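You operate a simulated robot arm through the tools that you are given. There is no shell and no other tool. Be economical: measure what you need, move in short steps, check, and stop when the job is done.

You run a simulated two-armed robot. Do the job below in one go: nothing can be reset, and whatever is moved stays where it is left.

JOB
Take the white cup on the top of table 3 and put it away on the table edge by tray 4. Put the folded brown cloth on the top of the side table. Fetch the cream cylinder from the top of table 2 and set it on top of the white filter. Put the clear cup marked "grey" from the top of table 2 on the large green tile and the clear cup labelled "RINSE 1" on the large yellow tile. Take the orange cup and put it on the yellow tile. Fetch the blue tile from the top of table 2 and set it in the black basket. Take the green cylinder from the top of table 2 and put it on the large blue tile. Put the cream bead on the top of stack c away on the top of table 1. Put the brown cup in the bottom of the sink. Take the cream cup and leave it on the grey tile on the top of table 3. Pull the drawer marked large open. Do these in any order. Set down upright: white cup, clear cup, orange cup, brown cup, cream cup.

The check looks at the end state, three seconds after you hand in, the way a careful person would. Anything else that was tipped, shoved, dropped, spilled or broken makes it a failure. Flat cloth is picked up by pressing the open fingertips on it (5 to 10 N) and closing them slowly along it; thin cloth reads only 2 to 8 mm in the jaws.

ROBOT AND FRAMES
Two 6-joint arms with two-finger grippers on one trunk, on a base that drives. Base frame: it is fixed to the floor where the robot stands at the start and does not move with it; the origin is under the middle of the robot, x ahead of it, y to its left, z up. Lengths are in m, angles in degrees, forces in N, time in s.
The left shoulder is at the start at [0.06, 0.143, 0.8], the right one opposite. With the tool pointing down near the work surface each hand reaches from about 0.3 to 0.72 m from the robot's upright axis, wherever it stands, measured 20 degrees to its own side. Places, roughly: black basket (21x15x8 cm) [-4.8, 3.8, 0.8]; blue tile [-2.75, 3.5, 0.75]; bottom of the sink [-4.2, 5.5, 0.7]; brown cup (7x7x9 cm) [-4.8, 4.1, 0.8]; clear cup [-2.5, 4.25, 0.75]; cream bead (4x4x3 cm) [-1.7, 3.3, 1.3]; cream cup (7x7x9 cm) [0.6, 3.7, 0.8]; cream cylinder (3x3x4 cm) [-2.6, 0, 0.8]; drawer marked large [-8.4, 0.4, 0.8]; folded brown cloth (11x8x3 cm) [0.4, -1.7, 0.9]; green cylinder (3x3x4 cm) [-1.8, 3.8, 0.8]; grey tile [0.5, 4.25, 0.75]; large blue tile (9x9x1 cm) [-1.8, 4.2, 0.8]; large green tile (9x9x1 cm) [-2.2, 4.2, 0.8]; large yellow tile (9x9x1 cm) [-2.6, 3.9, 0.8]; orange cup (7x7x7 cm) [-2.5, 3.9, 0.8]; table edge by tray 4 (79x15 cm) [-4.72, 0.28, 0.76]; top of table 1 [-5.3, 1.4, 0.8]; top of the side table [-2.4, -1.1, 0.7]; white cup [0.5, 0.25, 0.75]; white filter [-2.5, 0, 0.75]; yellow tile [-2.75, 3.5, 0.75]. Payload 2.45 kg a hand.
The TCP of each hand is the grasp point between the finger pads, 0.026 m short of the fingertips. In the tool frame z runs along the fingers and y along their closing line. The gripper opens to 0.096 m. The gripper's body begins 0.069 m behind the TCP.
Orientation is told as [roll, pitch, yaw] about the base's x, y, z axes, in that order, counted from this pose: with the fingers straight down and closing along the base's y, the tool's x points along the base's -x, its y along +y and its z along -z.

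CONTROLS
- The arms move only by the tool drive_tool. It takes "left_motion", "right_motion" or both (then of equal length, played together; a hand with none holds still); each is text: rows parted by semicolons, each of 7 numbers parted by spaces: the shift along the tool's x, y, z in m, then the turn, a rotation vector about the tool's x, y, z in degrees, then the finger opening in m, from 0 to 0.096. In form: tx ty tz ax ay az gripper; .... A call has 1 to 8 rows; each row shifts and turns the commanded pose from where the row before left it, along the tool's axes as they then stand. Rows are played at 5 a second. More than 0.05 m and 8.6 degrees between two rows, or a gripper value outside its range, and nothing of the call is played. A pose out of reach is approached as far as the arm can. The call stops where the force on the tool passes 40 N (or 10 N more than at its start, if that is more) or the arm is blocked; 0.2 s more then pass. Each finger halts on what it meets, pressing with about 35 N; the grip force reading is that of the motor and also rises with nothing between the fingers. The clock runs only during rows and for 0.2 s after the last one: add rows that do not move to give the fingers time. It gives the time, the measured TCP pose, the force on the tool (base axes), the opening and the grip force at its end, in the units of the frame above (readings bear some noise), with the torque about the TCP (base axes, N m) and any sound that the robot's microphone picked up, and new pictures: "pictures" is both (left out), scene, wrist or none (wrist: the cameras of the hands that moved).
- Cameras (640 x 400 px; columns grow to the right, rows downward): "scene" is now at [0.1265, 0.0062, 1.4061]; the picture's right is [0.30, -0.95, -0.00], its down [-0.73, -0.23, -0.65] and it looks along [0.62, 0.19, -0.76] (base axes); focal length 291 px, centre (320, 200). "left" rides on the left gripper at [0.082, -0.003, -0.098] in its tool frame; the picture's right is [0.04, 1.00, 0.00], its down [-0.73, 0.03, -0.68] and it looks along [-0.68, 0.03, 0.73] (tool axes); focal length 256 px, centre (320, 200). "right" rides on the right gripper at [0.081, 0.003, -0.098] in its tool frame; the picture's right is [-0.04, 1.00, 0.00], its down [-0.73, -0.03, -0.68] and it looks along [-0.68, -0.03, 0.73] (tool axes); focal length 256 px, centre (320, 200). There is no depth. A picture from a camera that has moved, and an enlarged one, comes with that camera's place and axes in the base frame and with its lens. The place of the scene camera against the robot may be out by one fixed shift of up to 0.025 m in any direction.
- raise_lower(by): slides the trunk up (or, below 0, down) by that many m; the arms and the scene camera ride with it, the base frame stays. It gives what a move gives, with no picture.
- drive_base(legs): drives the robot by 1 to 6 legs, each [ahead, turn to the left] in m and degrees, along the robot's own axes; the way and the turn of a leg run together, so that a leg with both is an arc; at most 1.5 m and 180 degrees a leg. The arms and the cameras ride along, it lands a little off, and it stops where it bumps. It gives what a move gives, and a new picture of the scene camera.
- head_to(pan, tilt): turns the head with the scene camera to pan (to the left, within 86 degrees either way) and tilt (down, from -29 to 69), counted from straight ahead of the robot. It gives what a move gives, and a new picture of the scene camera.
- zoom(camera, box): a new picture of the part [left, top, right, bottom] of that camera's present view, enlarged. It takes no simulated time.
- close_job(): hands the job in; it is judged then, once.

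Go step by step. Nothing tells you exact positions but the pictures and the camera data: compare them with the known pose of the tool, close in by small moves and look again before you grip or let go. The budget is 556 turns and 360 pictures, counting those below and the enlarged ones. Unless the task says otherwise, let go and move clear before handing in, and close with one line.

The tools are called after "Request:" by a JSON object that holds its "fn" and its "kwargs". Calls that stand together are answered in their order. drive_tool: Moves the arms, as the interface text tells. Its arguments: {"type":"object","properties":{"left_motion":{"type":"string"},"right_motion":{"type":"string"},"pictures":{"type":"string","enum":["both","scene","wrist","none"]}},"required":[]} The other tools are called the same way: raise_lower (by) slides the trunk up or down; drive_base (legs) drives the base; head_to (pan, tilt) turns the head that bears the scene camera; zoom (camera, box) takes an enlarged picture of a part of a camera's view; close_job () hands the job in.

At the start:

```text
clock: 0.0
left_tool_pos: [0.3624, 0.3164, 1.0543]
left_tool_rot: [0.0, 0.1, 0.4]
left_contact_force: [0.7, 0.9, 0.2]
left_wrist_torque: [0.02, -0.03, 0.03]
left_width: 0.096
left_grasp_force: 0.1
right_tool_pos: [0.3704, 0.0154, 0.9796]
right_tool_rot: [0.0, 0.1, 0.4]
right_contact_force: [-0.1, 1.0, -0.2]
right_wrist_torque: [-0.02, -0.04, 0.01]
right_width: 0.0958
right_grasp_force: 0.1
trunk travel left (down, up): [-0.425, 0.165]
robot x, y, heading: [0.0023, 0.0, -0.0]
head pan, tilt: [17.4, 49.8]
```

scene: 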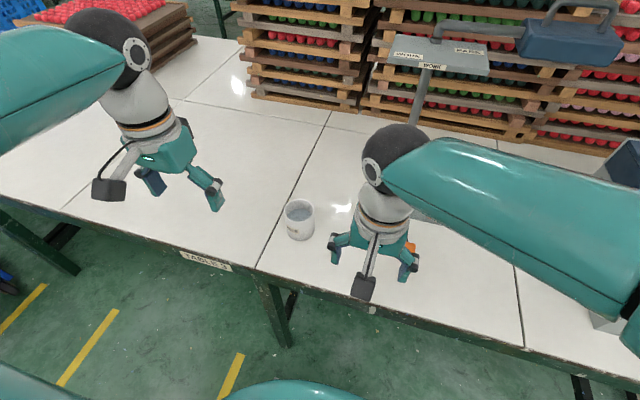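
right: 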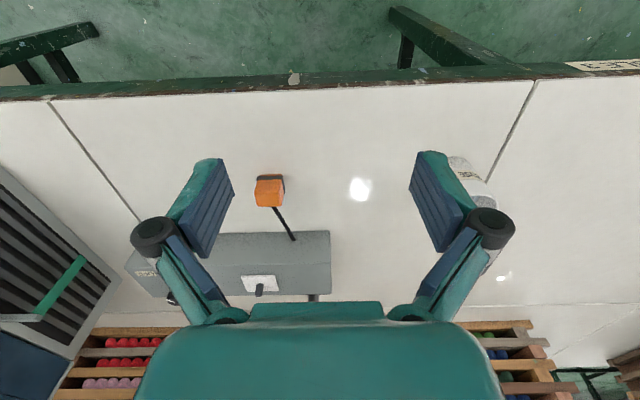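
left: 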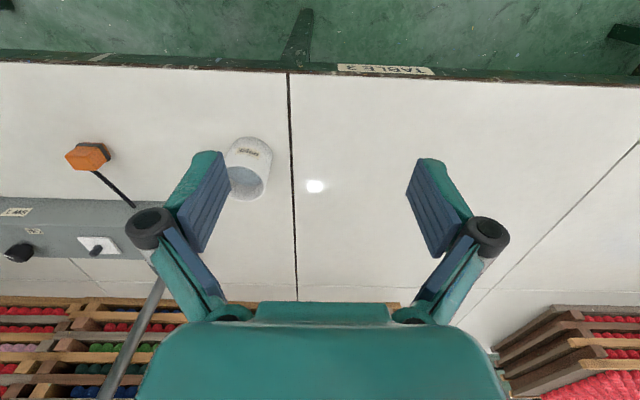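

I see the white cup near (0.545, 0.195) on table 3. I'll look closer at it before gripping.

Request:
{"fn": "zoom", "kwargs": {"camera": "scene", "box": [240, 170, 400, 270]}}

Request:
{"fn": "zoom", "kwargs": {"camera": "left", "box": [180, 110, 340, 210]}}

Request:
{"fn": "head_to", "kwargs": {"pan": 60, "tilt": 25}}

Request:
{"fn": "head_to", "kwargs": {"pan": -60, "tilt": 25}}

```text
4.00 times, centred on (320, 220) of scene
camera zoom: at [0.1265, 0.0062, 1.4061], right [0.3, -0.95, 0.0], down [-0.73, -0.23, -0.65], along [0.62, 0.19, -0.76], focal length 1166 px, centre (320, 120)
```

zoom: 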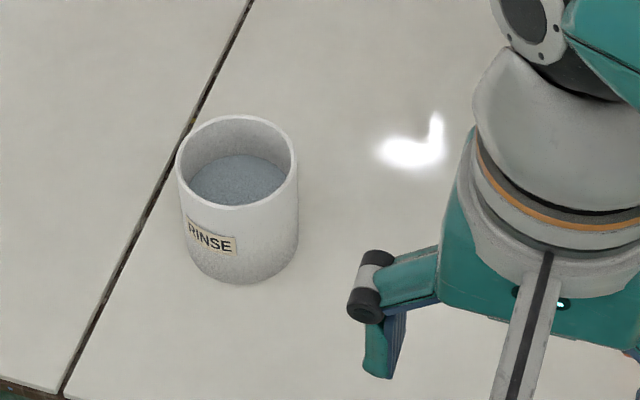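

```text
4.00 times, centred on (260, 160) of left
camera zoom: at [0.2819, 0.3142, 1.1524], right [-0.05, 1.0, 0.0], down [0.73, 0.03, 0.68], along [0.68, 0.03, -0.73], focal length 1024 px, centre (560, 360)
```

zoom: 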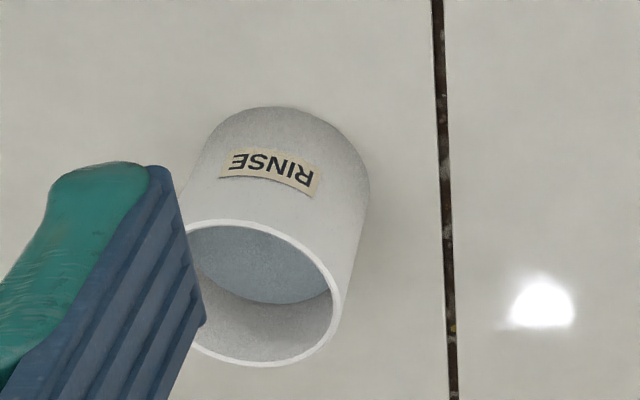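

```text
clock: 1.1
left_tool_pos: [0.3629, 0.316, 1.0549]
left_tool_rot: [0.0, 0.0, 0.4]
left_contact_force: [-0.9, 0.3, -0.4]
left_wrist_torque: [0.03, 0.01, 0.01]
left_width: 0.0961
left_grasp_force: 0.1
right_tool_pos: [0.3713, 0.015, 0.9813]
right_tool_rot: [0.0, 0.0, 0.4]
right_contact_force: [-0.5, -0.1, -0.6]
right_wrist_torque: [-0.05, -0.01, 0.0]
right_width: 0.096
right_grasp_force: 0.0
trunk travel left (down, up): [-0.425, 0.165]
robot x, y, heading: [-0.0014, 0.0052, 0.0]
head pan, tilt: [60.0, 25.0]
camera scene: at [0.099, 0.0629, 1.4432], right [0.87, -0.5, 0.0], down [-0.21, -0.37, -0.91], along [0.45, 0.78, -0.42], focal length 291 px, centre (320, 200)
```

scene: 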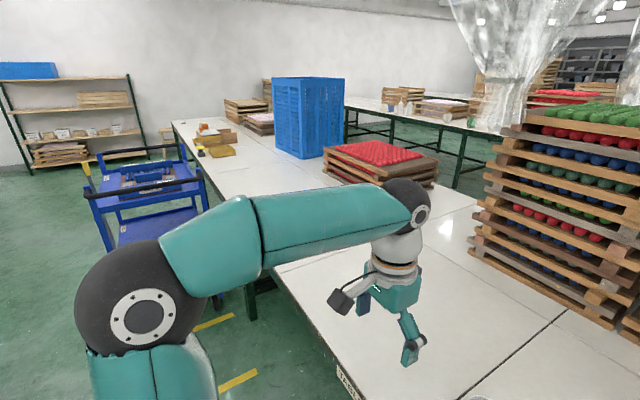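

```text
clock: 3.1
left_tool_pos: [0.3629, 0.3178, 1.055]
left_tool_rot: [0.0, 0.0, 0.3]
left_contact_force: [-0.2, -0.5, 1.1]
left_wrist_torque: [0.0, -0.03, 0.0]
left_width: 0.096
left_grasp_force: 0.1
right_tool_pos: [0.37, 0.0146, 0.9809]
right_tool_rot: [-0.1, 0.0, 0.4]
right_contact_force: [-0.2, -0.3, 0.3]
right_wrist_torque: [0.0, 0.01, -0.05]
right_width: 0.0958
right_grasp_force: 0.0
trunk travel left (down, up): [-0.425, 0.165]
robot x, y, heading: [0.0023, -0.0001, 0.0]
head pan, tilt: [-60.0, 25.0]
camera scene: at [0.099, -0.0966, 1.4433], right [-0.87, -0.5, 0.0], down [-0.21, 0.37, -0.91], along [0.45, -0.78, -0.42], focal length 291 px, centre (320, 200)
```

scene: 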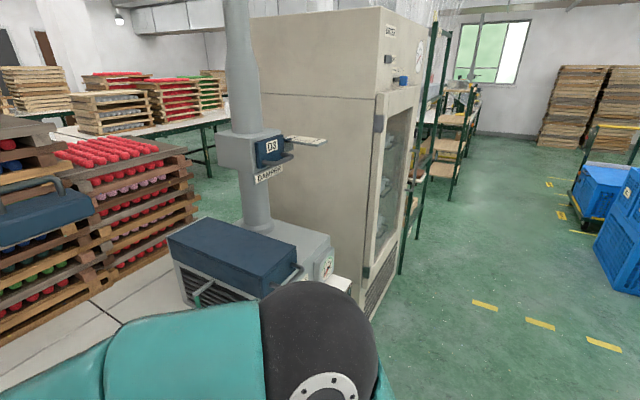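

The cup has liquid in it, a rim about 0.074 m wide at z≈0.836, and its centre near (0.549, 0.198). I'll bring the left hand above it.

Request:
{"fn": "drive_tool", "kwargs": {"left_motion": "-0.031 -0.0197 0.0208 0 0 0 0.096; -0.031 -0.0197 0.0208 0 0 0 0.096; -0.031 -0.0197 0.0208 0 0 0 0.096; -0.031 -0.0197 0.0208 0 0 0 0.096; -0.031 -0.0197 0.0208 0 0 0 0.096; -0.031 -0.0197 0.0208 0 0 0 0.096; 0 0 0 0 0 0 0.096", "pictures": "wrist"}}

Request:
{"fn": "head_to", "kwargs": {"pan": 17, "tilt": 50}}

```text
clock: 4.7
left_tool_pos: [0.5499, 0.201, 0.9301]
left_tool_rot: [0.0, 0.0, 0.3]
left_contact_force: [0.5, 0.0, 1.0]
left_wrist_torque: [0.0, -0.02, -0.01]
left_width: 0.0959
left_grasp_force: 0.0
right_tool_pos: [0.3708, 0.0153, 0.9797]
right_tool_rot: [0.0, 0.1, 0.4]
right_contact_force: [0.5, 0.5, -0.4]
right_wrist_torque: [-0.01, -0.01, 0.0]
right_width: 0.096
right_grasp_force: 0.0
trunk travel left (down, up): [-0.425, 0.165]
robot x, y, heading: [-0.0025, 0.0001, 0.2]
head pan, tilt: [-60.0, 25.0]
camera left: at [0.4678, 0.1974, 1.0283], right [-0.05, 1.0, 0.0], down [0.73, 0.04, 0.68], along [0.68, 0.03, -0.73], focal length 256 px, centre (320, 200)
```

left: 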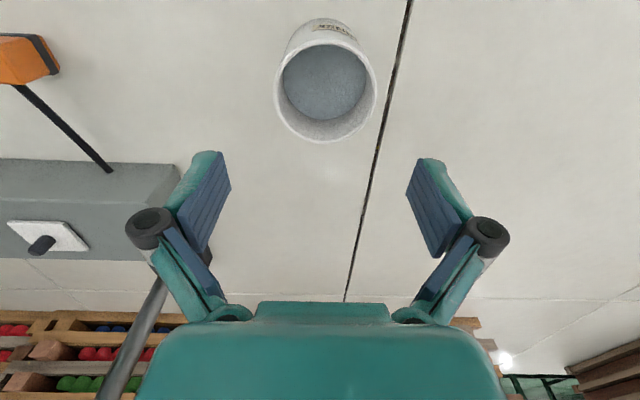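

```text
clock: 6.2
left_tool_pos: [0.549, 0.201, 0.9294]
left_tool_rot: [0.0, 0.0, 0.4]
left_contact_force: [0.5, 0.6, -0.2]
left_wrist_torque: [0.01, -0.03, 0.0]
left_width: 0.096
left_grasp_force: 0.0
right_tool_pos: [0.3716, 0.0147, 0.9808]
right_tool_rot: [0.0, 0.0, 0.5]
right_contact_force: [-0.3, 0.0, 0.6]
right_wrist_torque: [-0.02, -0.03, -0.02]
right_width: 0.0962
right_grasp_force: 0.1
trunk travel left (down, up): [-0.425, 0.165]
robot x, y, heading: [0.0012, -0.0004, 0.2]
head pan, tilt: [17.0, 50.0]
camera scene: at [0.1268, 0.0056, 1.4058], right [0.29, -0.96, 0.0], down [-0.73, -0.22, -0.64], along [0.61, 0.19, -0.77], focal length 291 px, centre (320, 200)
```

scene: 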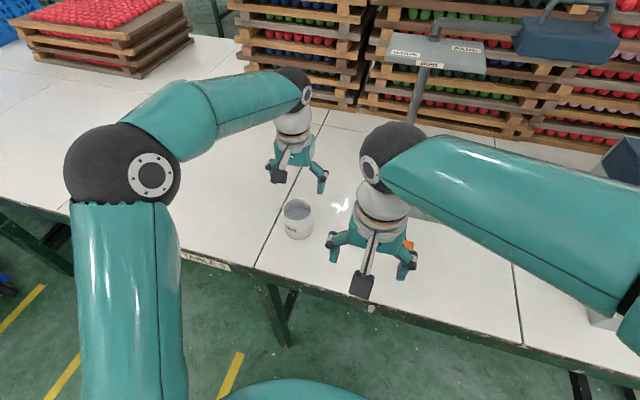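

Cup centre refined to about (0.545, 0.203). I'll lower straight down around it and close gently.

Request:
{"fn": "drive_tool", "kwargs": {"left_motion": "0.004 0.002 0.03 0 0 0 0.096; 0 0 0.03 0 0 0 0.096; 0 0 0.03 0 0 0 0.096; 0 0 0.02 0 0 0 0.096; 0 0 0.015 0 0 0 0.096; 0 0 0 0 0 0 0.096", "pictures": "both"}}

```text
clock: 7.6
left_tool_pos: [0.5458, 0.2025, 0.8039]
left_tool_rot: [0.0, 0.0, 0.4]
left_contact_force: [0.1, -0.2, -0.7]
left_wrist_torque: [0.0, -0.01, -0.03]
left_width: 0.0959
left_grasp_force: 0.1
right_tool_pos: [0.3712, 0.0145, 0.98]
right_tool_rot: [0.0, -0.1, 0.3]
right_contact_force: [-1.1, -0.7, 0.3]
right_wrist_torque: [0.01, -0.01, -0.02]
right_width: 0.0962
right_grasp_force: 0.0
trunk travel left (down, up): [-0.425, 0.165]
robot x, y, heading: [-0.0004, 0.0007, 0.1]
head pan, tilt: [17.0, 50.0]
camera scene: at [0.1267, 0.0056, 1.4058], right [0.29, -0.96, 0.0], down [-0.73, -0.22, -0.64], along [0.61, 0.19, -0.77], focal length 291 px, centre (320, 200)
camera left: at [0.465, 0.1998, 0.9021], right [-0.05, 1.0, 0.0], down [0.73, 0.03, 0.68], along [0.68, 0.03, -0.73], focal length 256 px, centre (320, 200)
```

scene: 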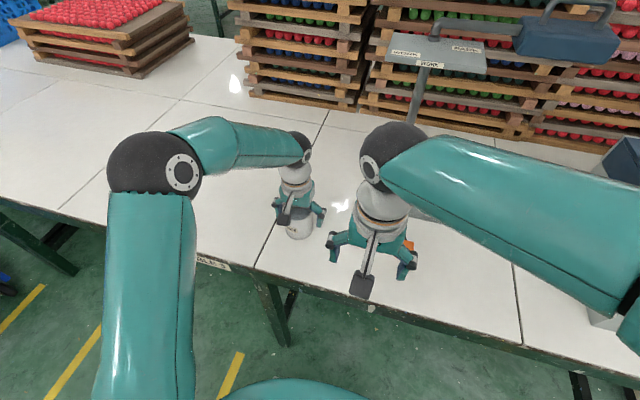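
left: 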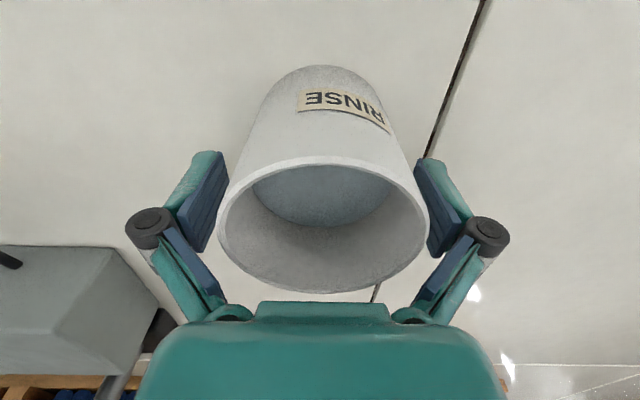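

The cup sits centred between the fingers. Closing.

Request:
{"fn": "drive_tool", "kwargs": {"left_motion": "0 0 0 0 0 0 0.085; 0 0 0 0 0 0 0.078; 0 0 0 0 0 0 0.072; 0 0 0 0 0 0 0.066; 0 0 0 0 0 0 0.06; 0 0 0 0 0 0 0.06", "pictures": "wrist"}}

```text
clock: 9.0
left_tool_pos: [0.5462, 0.2016, 0.8059]
left_tool_rot: [0.0, -0.1, 0.3]
left_contact_force: [4.4, 1.4, 14.9]
left_wrist_torque: [-0.29, 0.18, 0.07]
left_width: 0.0707
left_grasp_force: 34.9
right_tool_pos: [0.37, 0.0142, 0.9812]
right_tool_rot: [0.0, 0.1, 0.4]
right_contact_force: [-0.3, -0.2, -0.1]
right_wrist_torque: [-0.04, 0.0, 0.05]
right_width: 0.0958
right_grasp_force: 0.1
trunk travel left (down, up): [-0.425, 0.165]
robot x, y, heading: [-0.0013, 0.0027, 0.0]
head pan, tilt: [17.0, 50.0]
camera left: at [0.4652, 0.1998, 0.9034], right [-0.05, 1.0, 0.0], down [0.73, 0.04, 0.68], along [0.68, 0.03, -0.73], focal length 256 px, centre (320, 200)
```

left: 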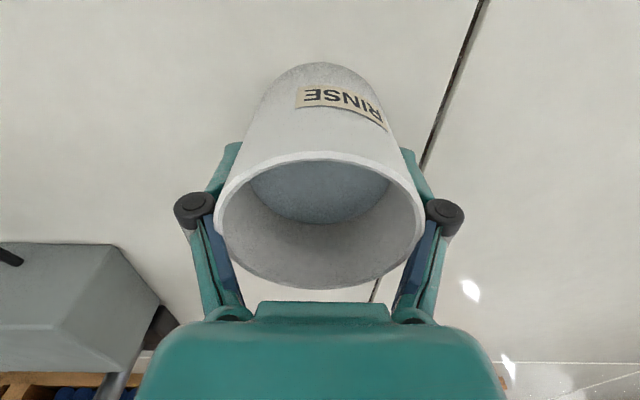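

The cup is gripped (width 0.0707). Lifting slowly.

Request:
{"fn": "drive_tool", "kwargs": {"left_motion": "0 0 -0.008 0 0 0 0.06; 0 0 -0.015 0 0 0 0.06; 0 0 -0.025 0 0 0 0.06; 0 0 -0.025 0 0 0 0.06; 0 0 -0.025 0 0 0 0.06; 0 0 -0.025 0 0 0 0.06; 0 0 -0.015 0 0 0 0.06; 0 0 -0.01 0 0 0 0.06", "pictures": "scene"}}

```text
clock: 10.8
left_tool_pos: [0.5459, 0.2045, 0.9528]
left_tool_rot: [-0.1, 0.1, 0.4]
left_contact_force: [0.0, -0.6, -2.4]
left_wrist_torque: [0.0, -0.01, 0.02]
left_width: 0.0704
left_grasp_force: 34.8
right_tool_pos: [0.3718, 0.0132, 0.98]
right_tool_rot: [0.0, 0.0, 0.3]
right_contact_force: [0.1, 0.2, 0.1]
right_wrist_torque: [-0.03, -0.01, -0.01]
right_width: 0.0959
right_grasp_force: 0.0
trunk travel left (down, up): [-0.425, 0.165]
robot x, y, heading: [0.0008, 0.0004, -0.2]
head pan, tilt: [17.0, 50.0]
camera scene: at [0.1269, 0.0056, 1.4057], right [0.29, -0.96, 0.0], down [-0.73, -0.22, -0.64], along [0.61, 0.19, -0.77], focal length 291 px, centre (320, 200)
```

scene: 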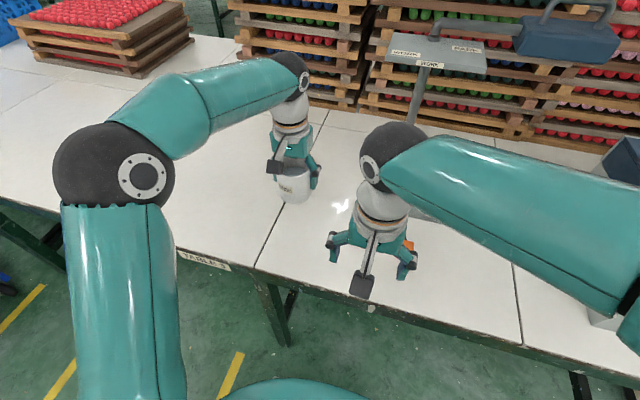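

Cup held upright. I'll draw it in and back off from table 3, then turn to look toward the cloth.

Request:
{"fn": "drive_tool", "kwargs": {"left_motion": "0.03 0.015 -0.008 0 0 0 0.06; 0.035 0.02 -0.01 0 0 0 0.06; 0.035 0.02 -0.01 0 0 0 0.06; 0.035 0.02 -0.01 0 0 0 0.06; 0.03 0.015 -0.01 0 0 0 0.06; 0.02 0.01 -0.008 0 0 0 0.06; 0 0 0 0 0 0 0.06", "pictures": "none"}}

Request:
{"fn": "drive_base", "kwargs": {"legs": [[-0.4, 0], [0, -60]]}}

Request:
{"fn": "head_to", "kwargs": {"pan": 0, "tilt": 20}}

```text
clock: 12.4
left_tool_pos: [0.3615, 0.2986, 1.0079]
left_tool_rot: [0.0, 0.1, 0.4]
left_contact_force: [0.7, -0.5, -2.2]
left_wrist_torque: [0.0, -0.02, 0.03]
left_width: 0.0705
left_grasp_force: 35.3
right_tool_pos: [0.3708, 0.0147, 0.9801]
right_tool_rot: [0.0, 0.1, 0.6]
right_contact_force: [0.5, -0.8, -0.5]
right_wrist_torque: [0.0, 0.0, 0.01]
right_width: 0.0958
right_grasp_force: 0.1
trunk travel left (down, up): [-0.425, 0.165]
robot x, y, heading: [0.0003, 0.0004, -0.2]
head pan, tilt: [17.0, 50.0]
```

```text
clock: 18.0
left_tool_pos: [0.0412, -0.1705, 1.008]
left_tool_rot: [0.1, 0.1, -59.6]
left_contact_force: [0.8, 0.2, -2.2]
left_wrist_torque: [-0.02, -0.01, -0.02]
left_width: 0.0704
left_grasp_force: 34.8
right_tool_pos: [-0.2009, -0.3206, 0.9796]
right_tool_rot: [0.1, 0.0, -59.6]
right_contact_force: [0.8, 0.5, -0.4]
right_wrist_torque: [0.01, 0.02, -0.02]
right_width: 0.096
right_grasp_force: 0.1
trunk travel left (down, up): [-0.425, 0.165]
robot x, y, heading: [-0.3639, 0.0132, -59.7]
head pan, tilt: [17.0, 50.0]
camera scene: at [-0.2888, -0.1101, 1.4057], right [-0.68, -0.73, 0.0], down [-0.56, 0.52, -0.64], along [0.47, -0.44, -0.77], focal length 291 px, centre (320, 200)
```

scene: 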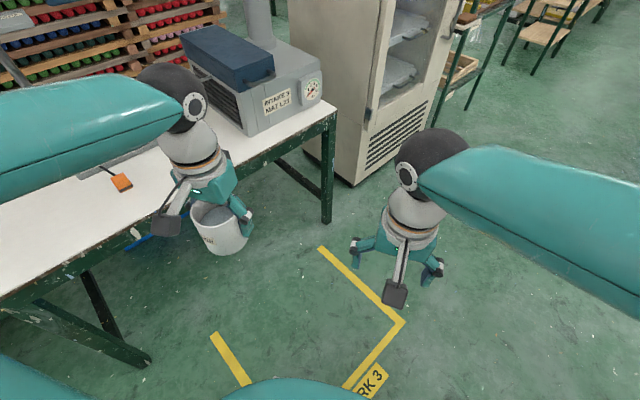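

```text
clock: 18.9
left_tool_pos: [0.0417, -0.17, 1.0081]
left_tool_rot: [0.0, 0.0, -59.6]
left_contact_force: [0.1, -0.2, -1.2]
left_wrist_torque: [-0.02, -0.01, 0.01]
left_width: 0.0704
left_grasp_force: 35.2
right_tool_pos: [-0.2005, -0.3199, 0.9802]
right_tool_rot: [-0.1, -0.1, -59.6]
right_contact_force: [-0.4, -0.1, 0.9]
right_wrist_torque: [-0.01, 0.0, 0.02]
right_width: 0.096
right_grasp_force: 0.0
trunk travel left (down, up): [-0.425, 0.165]
robot x, y, heading: [-0.3668, 0.0126, -59.8]
head pan, tilt: [0.0, 20.0]
camera scene: at [-0.2995, -0.1382, 1.4513], right [-0.86, -0.5, 0.0], down [-0.17, 0.3, -0.94], along [0.47, -0.81, -0.34], focal length 291 px, centre (320, 200)
```

scene: 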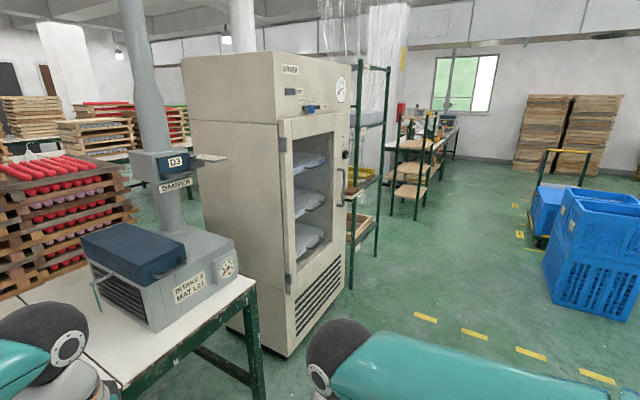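

The rack behind the dryer is likely where the cloth lies. Zooming in.

Request:
{"fn": "zoom", "kwargs": {"camera": "scene", "box": [280, 50, 460, 300]}}

```text
1.60 times, centred on (370, 175) of scene
camera zoom: at [-0.2995, -0.1382, 1.4513], right [-0.86, -0.5, 0.0], down [-0.17, 0.3, -0.94], along [0.47, -0.81, -0.34], focal length 466 px, centre (240, 240)
```

zoom: 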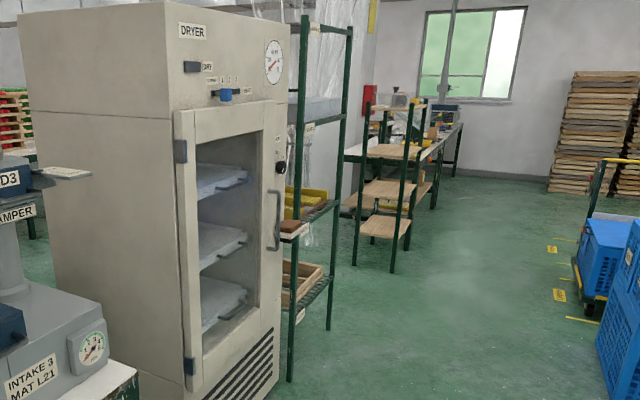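

The brown item sits on the rack around (0.35, -1.67). Driving to stand before it.

Request:
{"fn": "drive_base", "kwargs": {"legs": [[0, -30], [1.4, 0], [0, 80]]}}

Request:
{"fn": "head_to", "kwargs": {"pan": -5, "tilt": 35}}

```text
clock: 31.1
left_tool_pos: [0.0622, -1.2073, 1.0085]
left_tool_rot: [-0.1, 0.2, -13.3]
left_contact_force: [0.0, 0.2, -2.4]
left_wrist_torque: [-0.07, -0.02, -0.01]
left_width: 0.0702
left_grasp_force: 34.9
right_tool_pos: [0.0036, -1.4841, 0.9812]
right_tool_rot: [0.0, 0.1, -13.1]
right_contact_force: [0.6, 0.0, -0.8]
right_wrist_torque: [-0.01, 0.02, 0.01]
right_width: 0.0961
right_grasp_force: 0.0
trunk travel left (down, up): [-0.425, 0.165]
robot x, y, heading: [-0.3666, -1.4187, -12.5]
head pan, tilt: [0.0, 20.0]
stopped in leg 3: the robot was blocked; the commanded pose is now the measured one
camera scene: at [-0.221, -1.4675, 1.4511], right [-0.21, -0.98, 0.0], down [-0.34, 0.07, -0.94], along [0.92, -0.2, -0.34], focal length 291 px, centre (320, 200)
```

scene: 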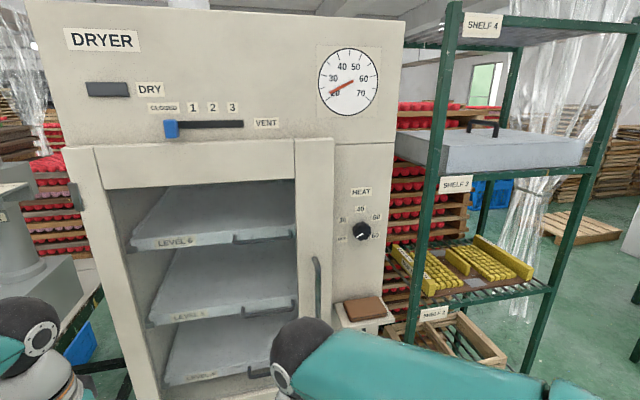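

```text
clock: 31.9
left_tool_pos: [0.0605, -1.2085, 1.0091]
left_tool_rot: [0.0, 0.1, -13.2]
left_contact_force: [-0.2, -0.2, -2.1]
left_wrist_torque: [0.06, -0.05, 0.03]
left_width: 0.0699
left_grasp_force: 35.1
right_tool_pos: [0.003, -1.4861, 0.9818]
right_tool_rot: [0.0, 0.0, -13.0]
right_contact_force: [0.2, -0.2, -0.2]
right_wrist_torque: [0.0, -0.01, -0.02]
right_width: 0.0961
right_grasp_force: 0.1
trunk travel left (down, up): [-0.425, 0.165]
robot x, y, heading: [-0.3659, -1.4185, -12.5]
head pan, tilt: [-5.0, 35.0]
camera scene: at [-0.2293, -1.4752, 1.4275], right [-0.3, -0.95, 0.0], down [-0.55, 0.17, -0.82], along [0.78, -0.24, -0.57], focal length 291 px, centre (320, 200)
```

scene: 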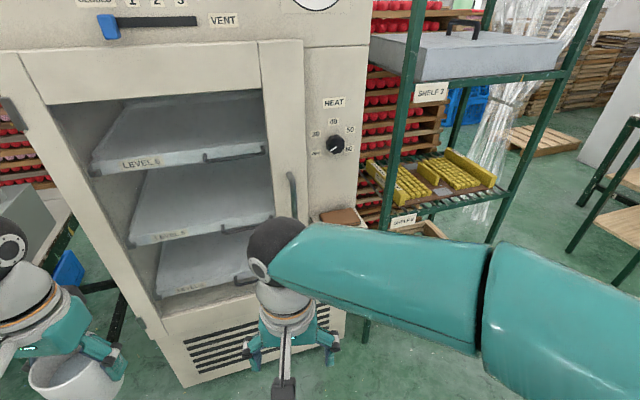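

The base got blocked near heading -12.5. I'll look left to find what was touched, and inspect the cloth.

Request:
{"fn": "zoom", "kwargs": {"camera": "scene", "box": [280, 150, 440, 250]}}

Request:
{"fn": "head_to", "kwargs": {"pan": 55, "tilt": 50}}

```text
4.00 times, centred on (360, 200) of scene
camera zoom: at [-0.2293, -1.4752, 1.4275], right [-0.3, -0.95, 0.0], down [-0.55, 0.17, -0.82], along [0.78, -0.24, -0.57], focal length 1166 px, centre (160, 200)
```

zoom: 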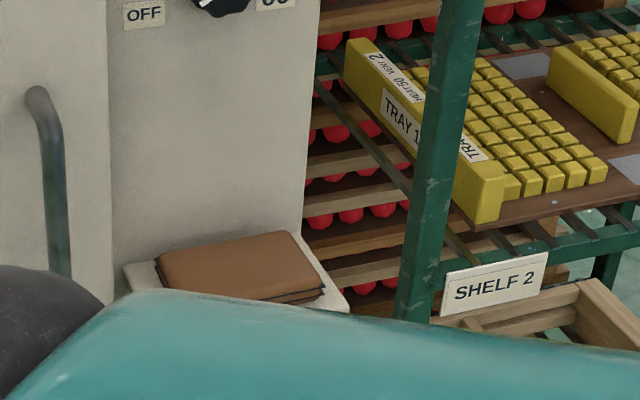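

```text
clock: 33.2
left_tool_pos: [0.0595, -1.2081, 1.0081]
left_tool_rot: [0.0, 0.1, -13.2]
left_contact_force: [0.3, -0.4, -2.6]
left_wrist_torque: [0.01, -0.02, 0.0]
left_width: 0.0698
left_grasp_force: 34.9
right_tool_pos: [0.0028, -1.4854, 0.9823]
right_tool_rot: [0.0, 0.0, -13.1]
right_contact_force: [0.1, -0.6, 0.7]
right_wrist_torque: [0.01, -0.02, 0.01]
right_width: 0.0958
right_grasp_force: 0.1
trunk travel left (down, up): [-0.425, 0.165]
robot x, y, heading: [-0.3676, -1.4216, -12.2]
head pan, tilt: [55.0, 50.0]
camera scene: at [-0.2568, -1.3968, 1.4058], right [0.68, -0.74, 0.0], down [-0.56, -0.52, -0.64], along [0.47, 0.44, -0.77], focal length 291 px, centre (320, 200)
```

scene: 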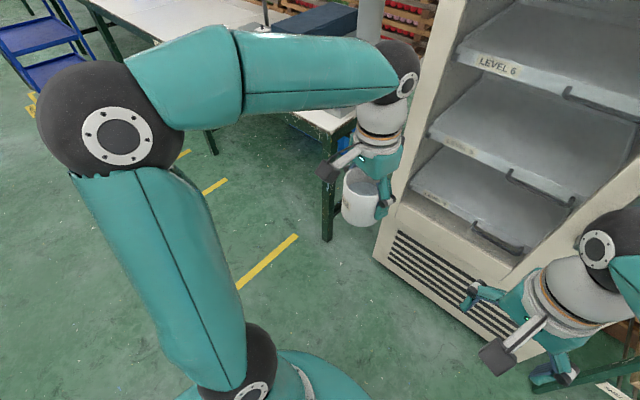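

Nothing obvious at the left. Checking the right side.

Request:
{"fn": "head_to", "kwargs": {"pan": -70, "tilt": 45}}

```text
clock: 35.2
left_tool_pos: [0.0606, -1.2079, 1.0079]
left_tool_rot: [-0.1, 0.0, -13.3]
left_contact_force: [-0.1, 0.8, -1.1]
left_wrist_torque: [-0.02, -0.03, 0.01]
left_width: 0.07
left_grasp_force: 35.3
right_tool_pos: [0.0021, -1.4858, 0.9814]
right_tool_rot: [0.0, 0.0, -13.1]
right_contact_force: [0.0, 0.5, -0.7]
right_wrist_torque: [0.0, -0.03, 0.01]
right_width: 0.096
right_grasp_force: 0.1
trunk travel left (down, up): [-0.425, 0.165]
robot x, y, heading: [-0.364, -1.4205, -12.4]
head pan, tilt: [-70.0, 45.0]
camera scene: at [-0.3026, -1.5295, 1.4127], right [-0.99, -0.13, 0.0], down [-0.1, 0.7, -0.71], along [0.09, -0.7, -0.71], focal length 291 px, centre (320, 200)
```

scene: 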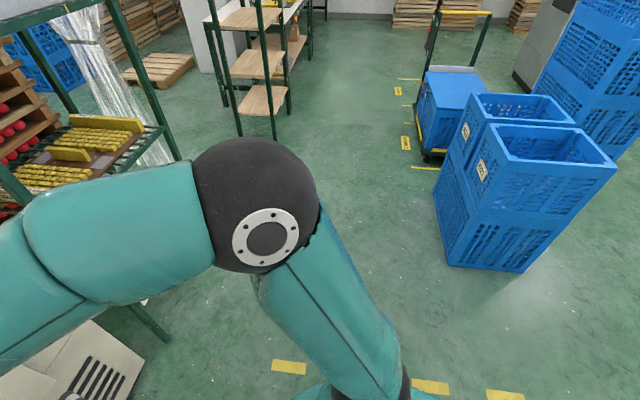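

The cloth lies at about (0.40, -1.72, 0.9) on a small ledge by the dryer, open from above. I'll creep 0.2 m closer.

Request:
{"fn": "drive_base", "kwargs": {"legs": [[0.2, 0]]}}

Request:
{"fn": "head_to", "kwargs": {"pan": -10, "tilt": 45}}

```text
clock: 36.8
left_tool_pos: [0.2571, -1.2522, 1.0076]
left_tool_rot: [0.0, 0.2, -13.5]
left_contact_force: [0.6, -0.6, -1.6]
left_wrist_torque: [0.0, 0.0, 0.01]
left_width: 0.0696
left_grasp_force: 34.8
right_tool_pos: [0.1986, -1.5307, 0.9823]
right_tool_rot: [0.0, 0.1, -13.4]
right_contact_force: [0.4, -0.6, -0.4]
right_wrist_torque: [0.0, 0.03, -0.01]
right_width: 0.0961
right_grasp_force: 0.1
trunk travel left (down, up): [-0.425, 0.165]
robot x, y, heading: [-0.1732, -1.4609, -12.9]
head pan, tilt: [-70.0, 45.0]
camera scene: at [-0.1062, -1.5728, 1.4125], right [-0.99, -0.13, 0.0], down [-0.09, 0.7, -0.71], along [0.09, -0.7, -0.71], focal length 291 px, centre (320, 200)
```

scene: 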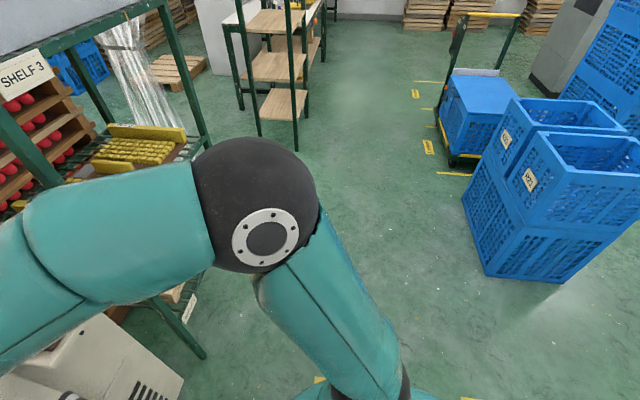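

```text
clock: 38.1
left_tool_pos: [0.2567, -1.2538, 1.01]
left_tool_rot: [-0.1, 0.1, -13.4]
left_contact_force: [-0.2, 0.0, -0.8]
left_wrist_torque: [0.02, 0.01, 0.03]
left_width: 0.0697
left_grasp_force: 34.8
right_tool_pos: [0.1975, -1.5295, 0.9815]
right_tool_rot: [-0.1, 0.1, -13.4]
right_contact_force: [0.0, 0.0, -0.2]
right_wrist_torque: [0.03, 0.01, 0.01]
right_width: 0.096
right_grasp_force: 0.0
trunk travel left (down, up): [-0.425, 0.165]
robot x, y, heading: [-0.1733, -1.46, -12.7]
head pan, tilt: [-10.0, 45.0]
camera scene: at [-0.0434, -1.5231, 1.4127], right [-0.38, -0.92, 0.0], down [-0.65, 0.27, -0.71], along [0.65, -0.27, -0.71], focal length 291 px, centre (320, 200)
```

scene: 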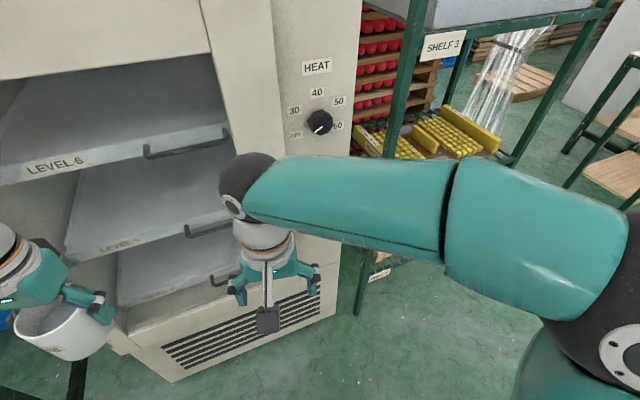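

The base moved freely. I'll bring the right hand above the cloth, and limit the left grip command at 0.068 so the cup isn't squeezed further.

Request:
{"fn": "drive_tool", "kwargs": {"right_motion": "-0.0344 -0.0211 -0.0086 0 0 0 0.096; -0.0344 -0.0211 -0.0086 0 0 0 0.096; -0.0344 -0.0211 -0.0086 0 0 0 0.096; -0.0344 -0.0211 -0.0086 0 0 0 0.096; -0.0344 -0.0211 -0.0086 0 0 0 0.096; -0.0344 -0.0211 -0.0086 0 0 0 0.096; -0.0344 -0.0211 -0.0086 0 0 0 0.096; 0 0 0 0 0 0 0.096", "left_motion": "0 0 0 0 0 0 0.068; 0 0 0 0 0 0 0.068; 0 0 0 0 0 0 0.068; 0 0 0 0 0 0 0.068; 0 0 0 0 0 0 0.068; 0 0 0 0 0 0 0.068; 0 0 0 0 0 0 0.068; 0 0 0 0 0 0 0.068"}}

```text
clock: 39.9
left_tool_pos: [0.2562, -1.252, 1.0096]
left_tool_rot: [-0.1, 0.1, -13.5]
left_contact_force: [0.3, 0.5, -2.5]
left_wrist_torque: [0.0, -0.01, 0.01]
left_width: 0.0697
left_grasp_force: 35.2
right_tool_pos: [0.385, -1.7274, 1.0343]
right_tool_rot: [0.0, 0.1, -13.3]
right_contact_force: [0.7, -0.2, -0.2]
right_wrist_torque: [-0.01, -0.01, 0.01]
right_width: 0.0961
right_grasp_force: 0.1
right hand out of reach, approached as far as the arm can: row 7
trunk travel left (down, up): [-0.425, 0.165]
robot x, y, heading: [-0.1719, -1.4591, -12.7]
head pan, tilt: [-10.0, 45.0]
camera scene: at [-0.043, -1.5227, 1.4126], right [-0.38, -0.92, 0.0], down [-0.65, 0.27, -0.71], along [0.65, -0.27, -0.71], focal length 291 px, centre (320, 200)
camera right: at [0.3074, -1.7058, 1.1333], right [0.27, 0.96, 0.0], down [0.71, -0.2, 0.68], along [0.65, -0.18, -0.74], focal length 256 px, centre (320, 200)
camera left: at [0.1772, -1.2358, 1.108], right [0.19, 0.98, 0.0], down [0.72, -0.14, 0.68], along [0.66, -0.13, -0.74], focal length 256 px, centre (320, 200)
```

scene: 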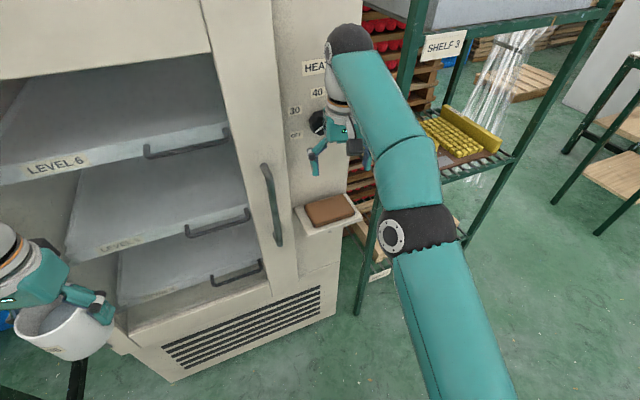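
right: 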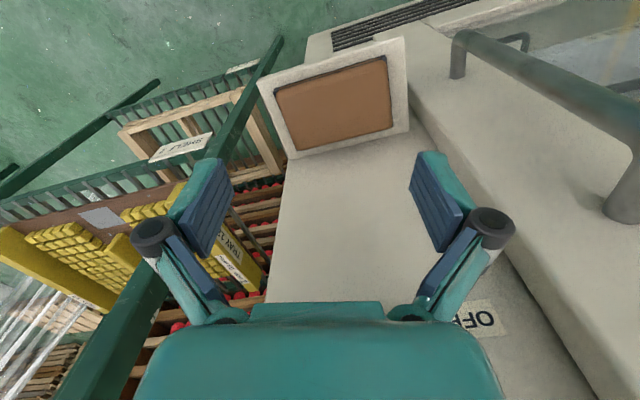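
left: 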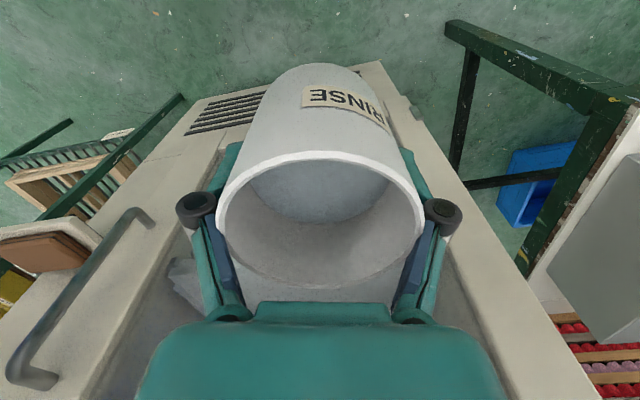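

Cloth centre is around (0.407, -1.717), long side along y, the dryer wall right behind. I'll press and pinch along y; first lowering part of the way and checking.

Request:
{"fn": "drive_tool", "kwargs": {"right_motion": "-0.008 0.007 0.02 0 0 0 0.085; -0.008 0.007 0.02 0 0 0 0.075; 0 0 0.02 0 0 0 0.07; 0 0 0 0 0 0 0.07", "pictures": "both"}}

```text
clock: 40.5
left_tool_pos: [0.2506, -1.2535, 1.0119]
left_tool_rot: [0.0, -0.2, -13.5]
left_contact_force: [-0.3, 0.1, -1.5]
left_wrist_torque: [-0.04, -0.08, -0.01]
left_width: 0.0695
left_grasp_force: 35.1
right_tool_pos: [0.3943, -1.7202, 1.0087]
right_tool_rot: [0.0, -0.2, -13.6]
right_contact_force: [-32.2, 1.9, 2.8]
right_wrist_torque: [-0.18, -2.66, 0.25]
right_width: 0.0699
right_grasp_force: 0.1
trunk travel left (down, up): [-0.425, 0.165]
robot x, y, heading: [-0.1723, -1.4633, -12.6]
head pan, tilt: [-10.0, 45.0]
stopped in row 3 (right hand): the force on the tool passed its limit at 49 N (the readings are from after the stop); the commanded pose is now the measured one
camera scene: at [-0.0505, -1.5225, 1.4132], right [-0.38, -0.92, 0.0], down [-0.65, 0.27, -0.71], along [0.66, -0.27, -0.7], focal length 291 px, centre (320, 200)
camera right: at [0.3154, -1.697, 1.1072], right [0.27, 0.96, 0.0], down [0.7, -0.2, 0.68], along [0.66, -0.19, -0.73], focal length 256 px, centre (320, 200)
```

scene: 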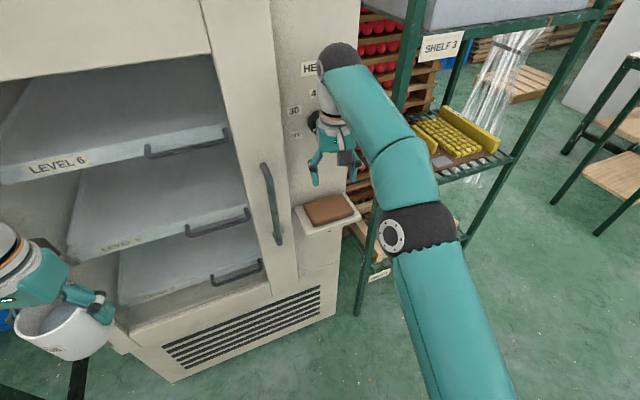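
right: 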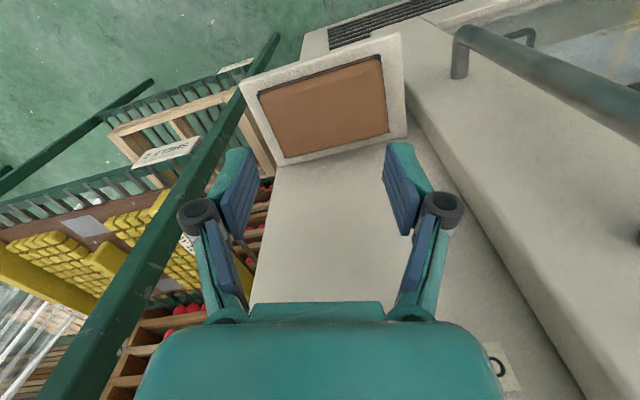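

The wrist touched the dryer wall. Backing off, then I'll tilt the hand so the fingers lean toward the wall and the wrist stays clear.

Request:
{"fn": "drive_tool", "kwargs": {"right_motion": "0.02 0 0 0 0 0 0.07; 0.025 0 0 0 0 0 0.07; 0.02 0 0 0 0 0 0.07; 0 0 0 0 -8 0 0.07; 0 0 0 0 -8 0 0.07; 0 0 0 0 -8 0 0.07; 0 0 0 0 -8 0 0.07; 0 0 0 0 0 0 0.07", "pictures": "both"}}

```text
clock: 42.3
left_tool_pos: [0.2567, -1.2534, 1.0098]
left_tool_rot: [-0.1, 0.2, -13.5]
left_contact_force: [0.7, 0.5, -2.4]
left_wrist_torque: [0.01, 0.01, 0.01]
left_width: 0.0695
left_grasp_force: 34.8
right_tool_pos: [0.3378, -1.7055, 1.0054]
right_tool_rot: [0.1, -32.2, -13.5]
right_contact_force: [0.9, 0.1, 0.7]
right_wrist_torque: [-0.01, -0.04, 0.01]
right_width: 0.0698
right_grasp_force: 0.0
trunk travel left (down, up): [-0.425, 0.165]
robot x, y, heading: [-0.1703, -1.462, -12.6]
head pan, tilt: [-10.0, 45.0]
camera scene: at [-0.0432, -1.5231, 1.4126], right [-0.38, -0.92, 0.0], down [-0.65, 0.27, -0.71], along [0.65, -0.27, -0.71], focal length 291 px, centre (320, 200)
camera right: at [0.2212, -1.6728, 1.0442], right [0.27, 0.96, 0.02], down [0.24, -0.09, 0.97], along [0.93, -0.25, -0.26], focal length 256 px, centre (320, 200)
```

scene: 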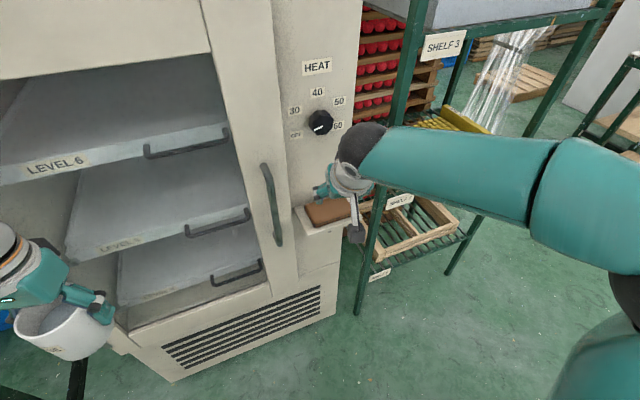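
right: 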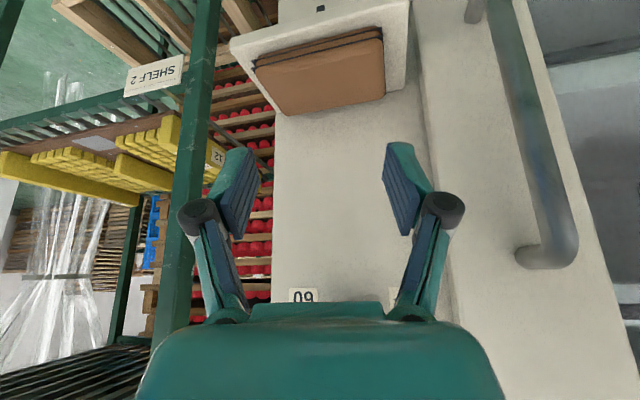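

Knob looks untouched. I'll advance along the tilted fingers toward the cloth top, stopping shortly above it.

Request:
{"fn": "drive_tool", "kwargs": {"right_motion": "0.002 0.002 0.03 0 0 0 0.07; 0.002 0.002 0.03 0 0 0 0.07; 0 0 0.015 0 0 0 0.07; 0 0 0 0 0 0 0.07", "pictures": "wrist"}}

```text
clock: 43.3
left_tool_pos: [0.2558, -1.253, 1.0092]
left_tool_rot: [-0.1, 0.1, -13.5]
left_contact_force: [-0.4, 0.4, -2.7]
left_wrist_torque: [-0.01, -0.01, 0.01]
left_width: 0.0692
left_grasp_force: 34.4
right_tool_pos: [0.373, -1.7092, 0.9387]
right_tool_rot: [0.1, -32.2, -13.7]
right_contact_force: [-0.3, -0.4, 0.1]
right_wrist_torque: [0.02, 0.01, 0.02]
right_width: 0.0701
right_grasp_force: 0.1
trunk travel left (down, up): [-0.425, 0.165]
robot x, y, heading: [-0.1698, -1.4556, -12.3]
head pan, tilt: [-10.0, 45.0]
camera right: at [0.2567, -1.6773, 0.9799], right [0.27, 0.96, 0.02], down [0.25, -0.09, 0.97], along [0.93, -0.25, -0.26], focal length 256 px, centre (320, 200)
```

right: 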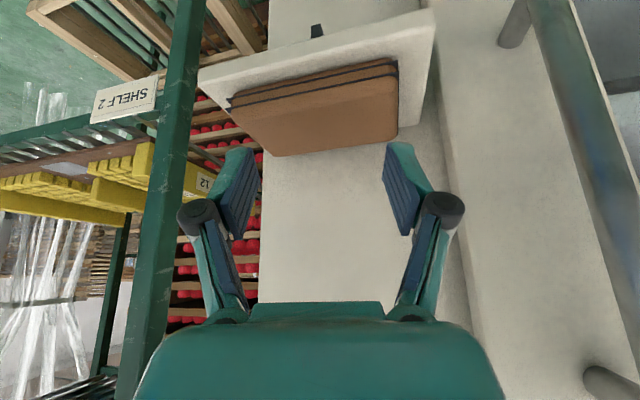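

Aligned laterally. Descending in small increments, watching the force.

Request:
{"fn": "drive_tool", "kwargs": {"right_motion": "0 0 0.007 0 0 0 0.07; 0 0 0.007 0 0 0 0.07; 0 0 0 0 0 0 0.07", "pictures": "wrist"}}

```text
clock: 44.1
left_tool_pos: [0.2557, -1.2536, 1.0109]
left_tool_rot: [-0.1, 0.1, -13.5]
left_contact_force: [0.5, -1.6, -1.5]
left_wrist_torque: [0.0, -0.05, -0.01]
left_width: 0.0696
left_grasp_force: 35.3
right_tool_pos: [0.3806, -1.7102, 0.9276]
right_tool_rot: [0.0, -32.2, -13.7]
right_contact_force: [0.2, 0.6, -0.2]
right_wrist_torque: [-0.03, 0.01, -0.02]
right_width: 0.0701
right_grasp_force: 0.0
trunk travel left (down, up): [-0.425, 0.165]
robot x, y, heading: [-0.1724, -1.461, -12.6]
head pan, tilt: [-10.0, 45.0]
camera right: at [0.2645, -1.6798, 0.9674], right [0.27, 0.96, 0.02], down [0.25, -0.09, 0.97], along [0.93, -0.25, -0.26], focal length 256 px, centre (320, 200)
```

right: 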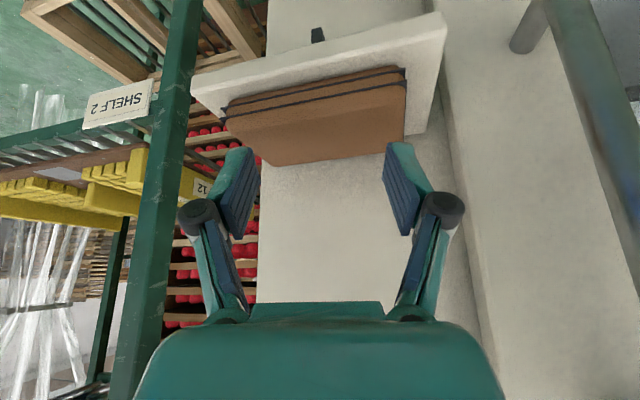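

No contact yet; continuing down.

Request:
{"fn": "drive_tool", "kwargs": {"right_motion": "0 0 0.006 0 0 0 0.07; 0 0 0.006 0 0 0 0.07; 0 0 0 0 0 0 0.07", "pictures": "none"}}

Request:
{"fn": "drive_tool", "kwargs": {"right_motion": "0 0 0.004 0 0 0 0.07; 0 0 0 0 0 0 0.07", "pictures": "wrist"}}

```text
clock: 44.9
left_tool_pos: [0.2568, -1.2541, 1.0095]
left_tool_rot: [-0.1, 0.0, -13.5]
left_contact_force: [0.8, 0.0, -2.5]
left_wrist_torque: [-0.03, -0.03, 0.01]
left_width: 0.0692
left_grasp_force: 34.9
right_tool_pos: [0.3867, -1.7125, 0.9183]
right_tool_rot: [-0.1, -32.1, -13.7]
right_contact_force: [0.1, -0.3, 0.2]
right_wrist_torque: [0.01, 0.0, 0.03]
right_width: 0.0698
right_grasp_force: 0.0
trunk travel left (down, up): [-0.425, 0.165]
robot x, y, heading: [-0.1686, -1.4613, -12.6]
head pan, tilt: [-10.0, 45.0]
```

```text
clock: 45.5
left_tool_pos: [0.2557, -1.2527, 1.0092]
left_tool_rot: [0.0, 0.2, -13.5]
left_contact_force: [-0.1, 0.4, -2.3]
left_wrist_torque: [0.0, -0.02, -0.01]
left_width: 0.0693
left_grasp_force: 34.9
right_tool_pos: [0.3877, -1.7143, 0.9145]
right_tool_rot: [0.0, -32.1, -13.5]
right_contact_force: [0.3, -0.1, 0.7]
right_wrist_torque: [-0.01, 0.0, -0.01]
right_width: 0.07
right_grasp_force: 0.0
trunk travel left (down, up): [-0.425, 0.165]
robot x, y, heading: [-0.1735, -1.4656, -12.5]
head pan, tilt: [-10.0, 45.0]
camera right: at [0.2714, -1.6817, 0.9545], right [0.27, 0.96, 0.02], down [0.25, -0.09, 0.97], along [0.93, -0.25, -0.26], focal length 256 px, centre (320, 200)
```

right: 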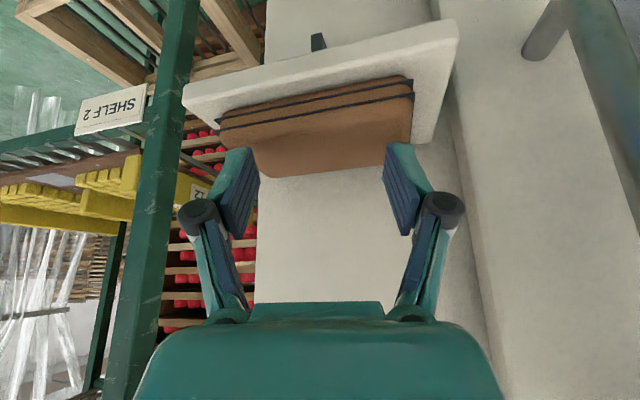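

Triangulating, cloth top is about z≈0.876. Keep descending gently.

Request:
{"fn": "drive_tool", "kwargs": {"right_motion": "0 0 0.006 0 0 0 0.07; 0 0 0.006 0 0 0 0.07; 0 0 0 0 0 0 0.07", "pictures": "none"}}

Request:
{"fn": "drive_tool", "kwargs": {"right_motion": "0 0 0.004 0 0 0 0.07; 0 0 0 0 0 0 0.07", "pictures": "wrist"}}

```text
clock: 46.3
left_tool_pos: [0.2541, -1.2524, 1.0098]
left_tool_rot: [-0.1, -0.1, -13.5]
left_contact_force: [0.2, -0.1, -2.8]
left_wrist_torque: [-0.01, -0.02, -0.01]
left_width: 0.0694
left_grasp_force: 35.1
right_tool_pos: [0.3952, -1.7139, 0.9071]
right_tool_rot: [0.0, -32.4, -13.6]
right_contact_force: [-0.5, 0.2, 9.0]
right_wrist_torque: [-0.07, 0.0, -0.02]
right_width: 0.0705
right_grasp_force: 0.8
trunk travel left (down, up): [-0.425, 0.165]
robot x, y, heading: [-0.1714, -1.4633, -12.5]
head pan, tilt: [-10.0, 45.0]
```

```text
clock: 46.9
left_tool_pos: [0.2548, -1.2519, 1.0106]
left_tool_rot: [-0.1, 0.0, -13.5]
left_contact_force: [0.0, 0.6, -1.5]
left_wrist_torque: [0.02, -0.01, -0.01]
left_width: 0.0692
left_grasp_force: 35.0
right_tool_pos: [0.395, -1.714, 0.904]
right_tool_rot: [0.1, -32.7, -13.6]
right_contact_force: [-4.3, -0.2, 32.5]
right_wrist_torque: [-0.12, 0.15, 0.07]
right_width: 0.0746
right_grasp_force: 13.1
trunk travel left (down, up): [-0.425, 0.165]
robot x, y, heading: [-0.1692, -1.4657, -12.9]
head pan, tilt: [-10.0, 45.0]
camera right: at [0.2795, -1.683, 0.9435], right [0.27, 0.96, 0.02], down [0.24, -0.09, 0.97], along [0.93, -0.25, -0.25], focal length 256 px, centre (320, 200)
```

right: 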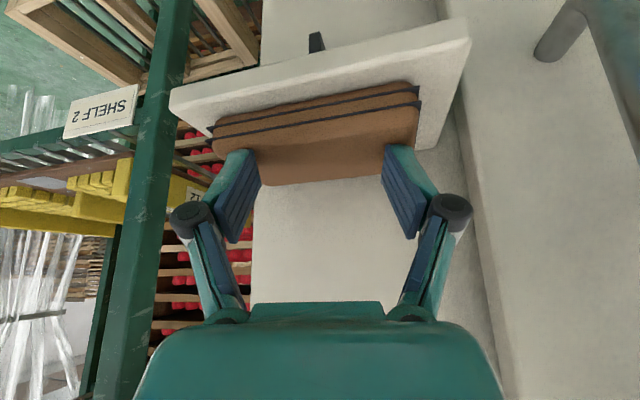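

Contact made, a bit too hard at 32 N. I'll ease back to ~8 N and close slowly.

Request:
{"fn": "drive_tool", "kwargs": {"right_motion": "0 0 -0.0038 0 0 0 0.07; 0 0 0 0 0 0 0.07", "pictures": "none"}}

```text
clock: 47.5
left_tool_pos: [0.2551, -1.2528, 1.0094]
left_tool_rot: [-0.1, 0.1, -13.5]
left_contact_force: [0.4, -0.8, -2.5]
left_wrist_torque: [0.0, 0.04, 0.01]
left_width: 0.0694
left_grasp_force: 34.8
right_tool_pos: [0.3943, -1.7137, 0.9049]
right_tool_rot: [0.1, -32.4, -13.6]
right_contact_force: [2.0, -1.6, 22.3]
right_wrist_torque: [-0.06, -0.02, 0.05]
right_width: 0.0756
right_grasp_force: 7.5
trunk travel left (down, up): [-0.425, 0.165]
robot x, y, heading: [-0.1706, -1.4604, -12.4]
head pan, tilt: [-10.0, 45.0]
```

Request:
{"fn": "drive_tool", "kwargs": {"right_motion": "0 0 -0.002 0 0 0 0.073; 0 0 0 0 0 0 0.073", "pictures": "none"}}

```text
clock: 48.1
left_tool_pos: [0.2552, -1.252, 1.0104]
left_tool_rot: [-0.2, 0.1, -13.5]
left_contact_force: [0.1, 0.0, -3.5]
left_wrist_torque: [-0.04, 0.04, 0.03]
left_width: 0.0695
left_grasp_force: 35.1
right_tool_pos: [0.3923, -1.7129, 0.9062]
right_tool_rot: [0.0, -32.0, -13.5]
right_contact_force: [-7.4, 0.8, 20.2]
right_wrist_torque: [-0.01, 0.1, 0.01]
right_width: 0.0726
right_grasp_force: 14.8
trunk travel left (down, up): [-0.425, 0.165]
robot x, y, heading: [-0.1722, -1.4616, -12.8]
head pan, tilt: [-10.0, 45.0]
```

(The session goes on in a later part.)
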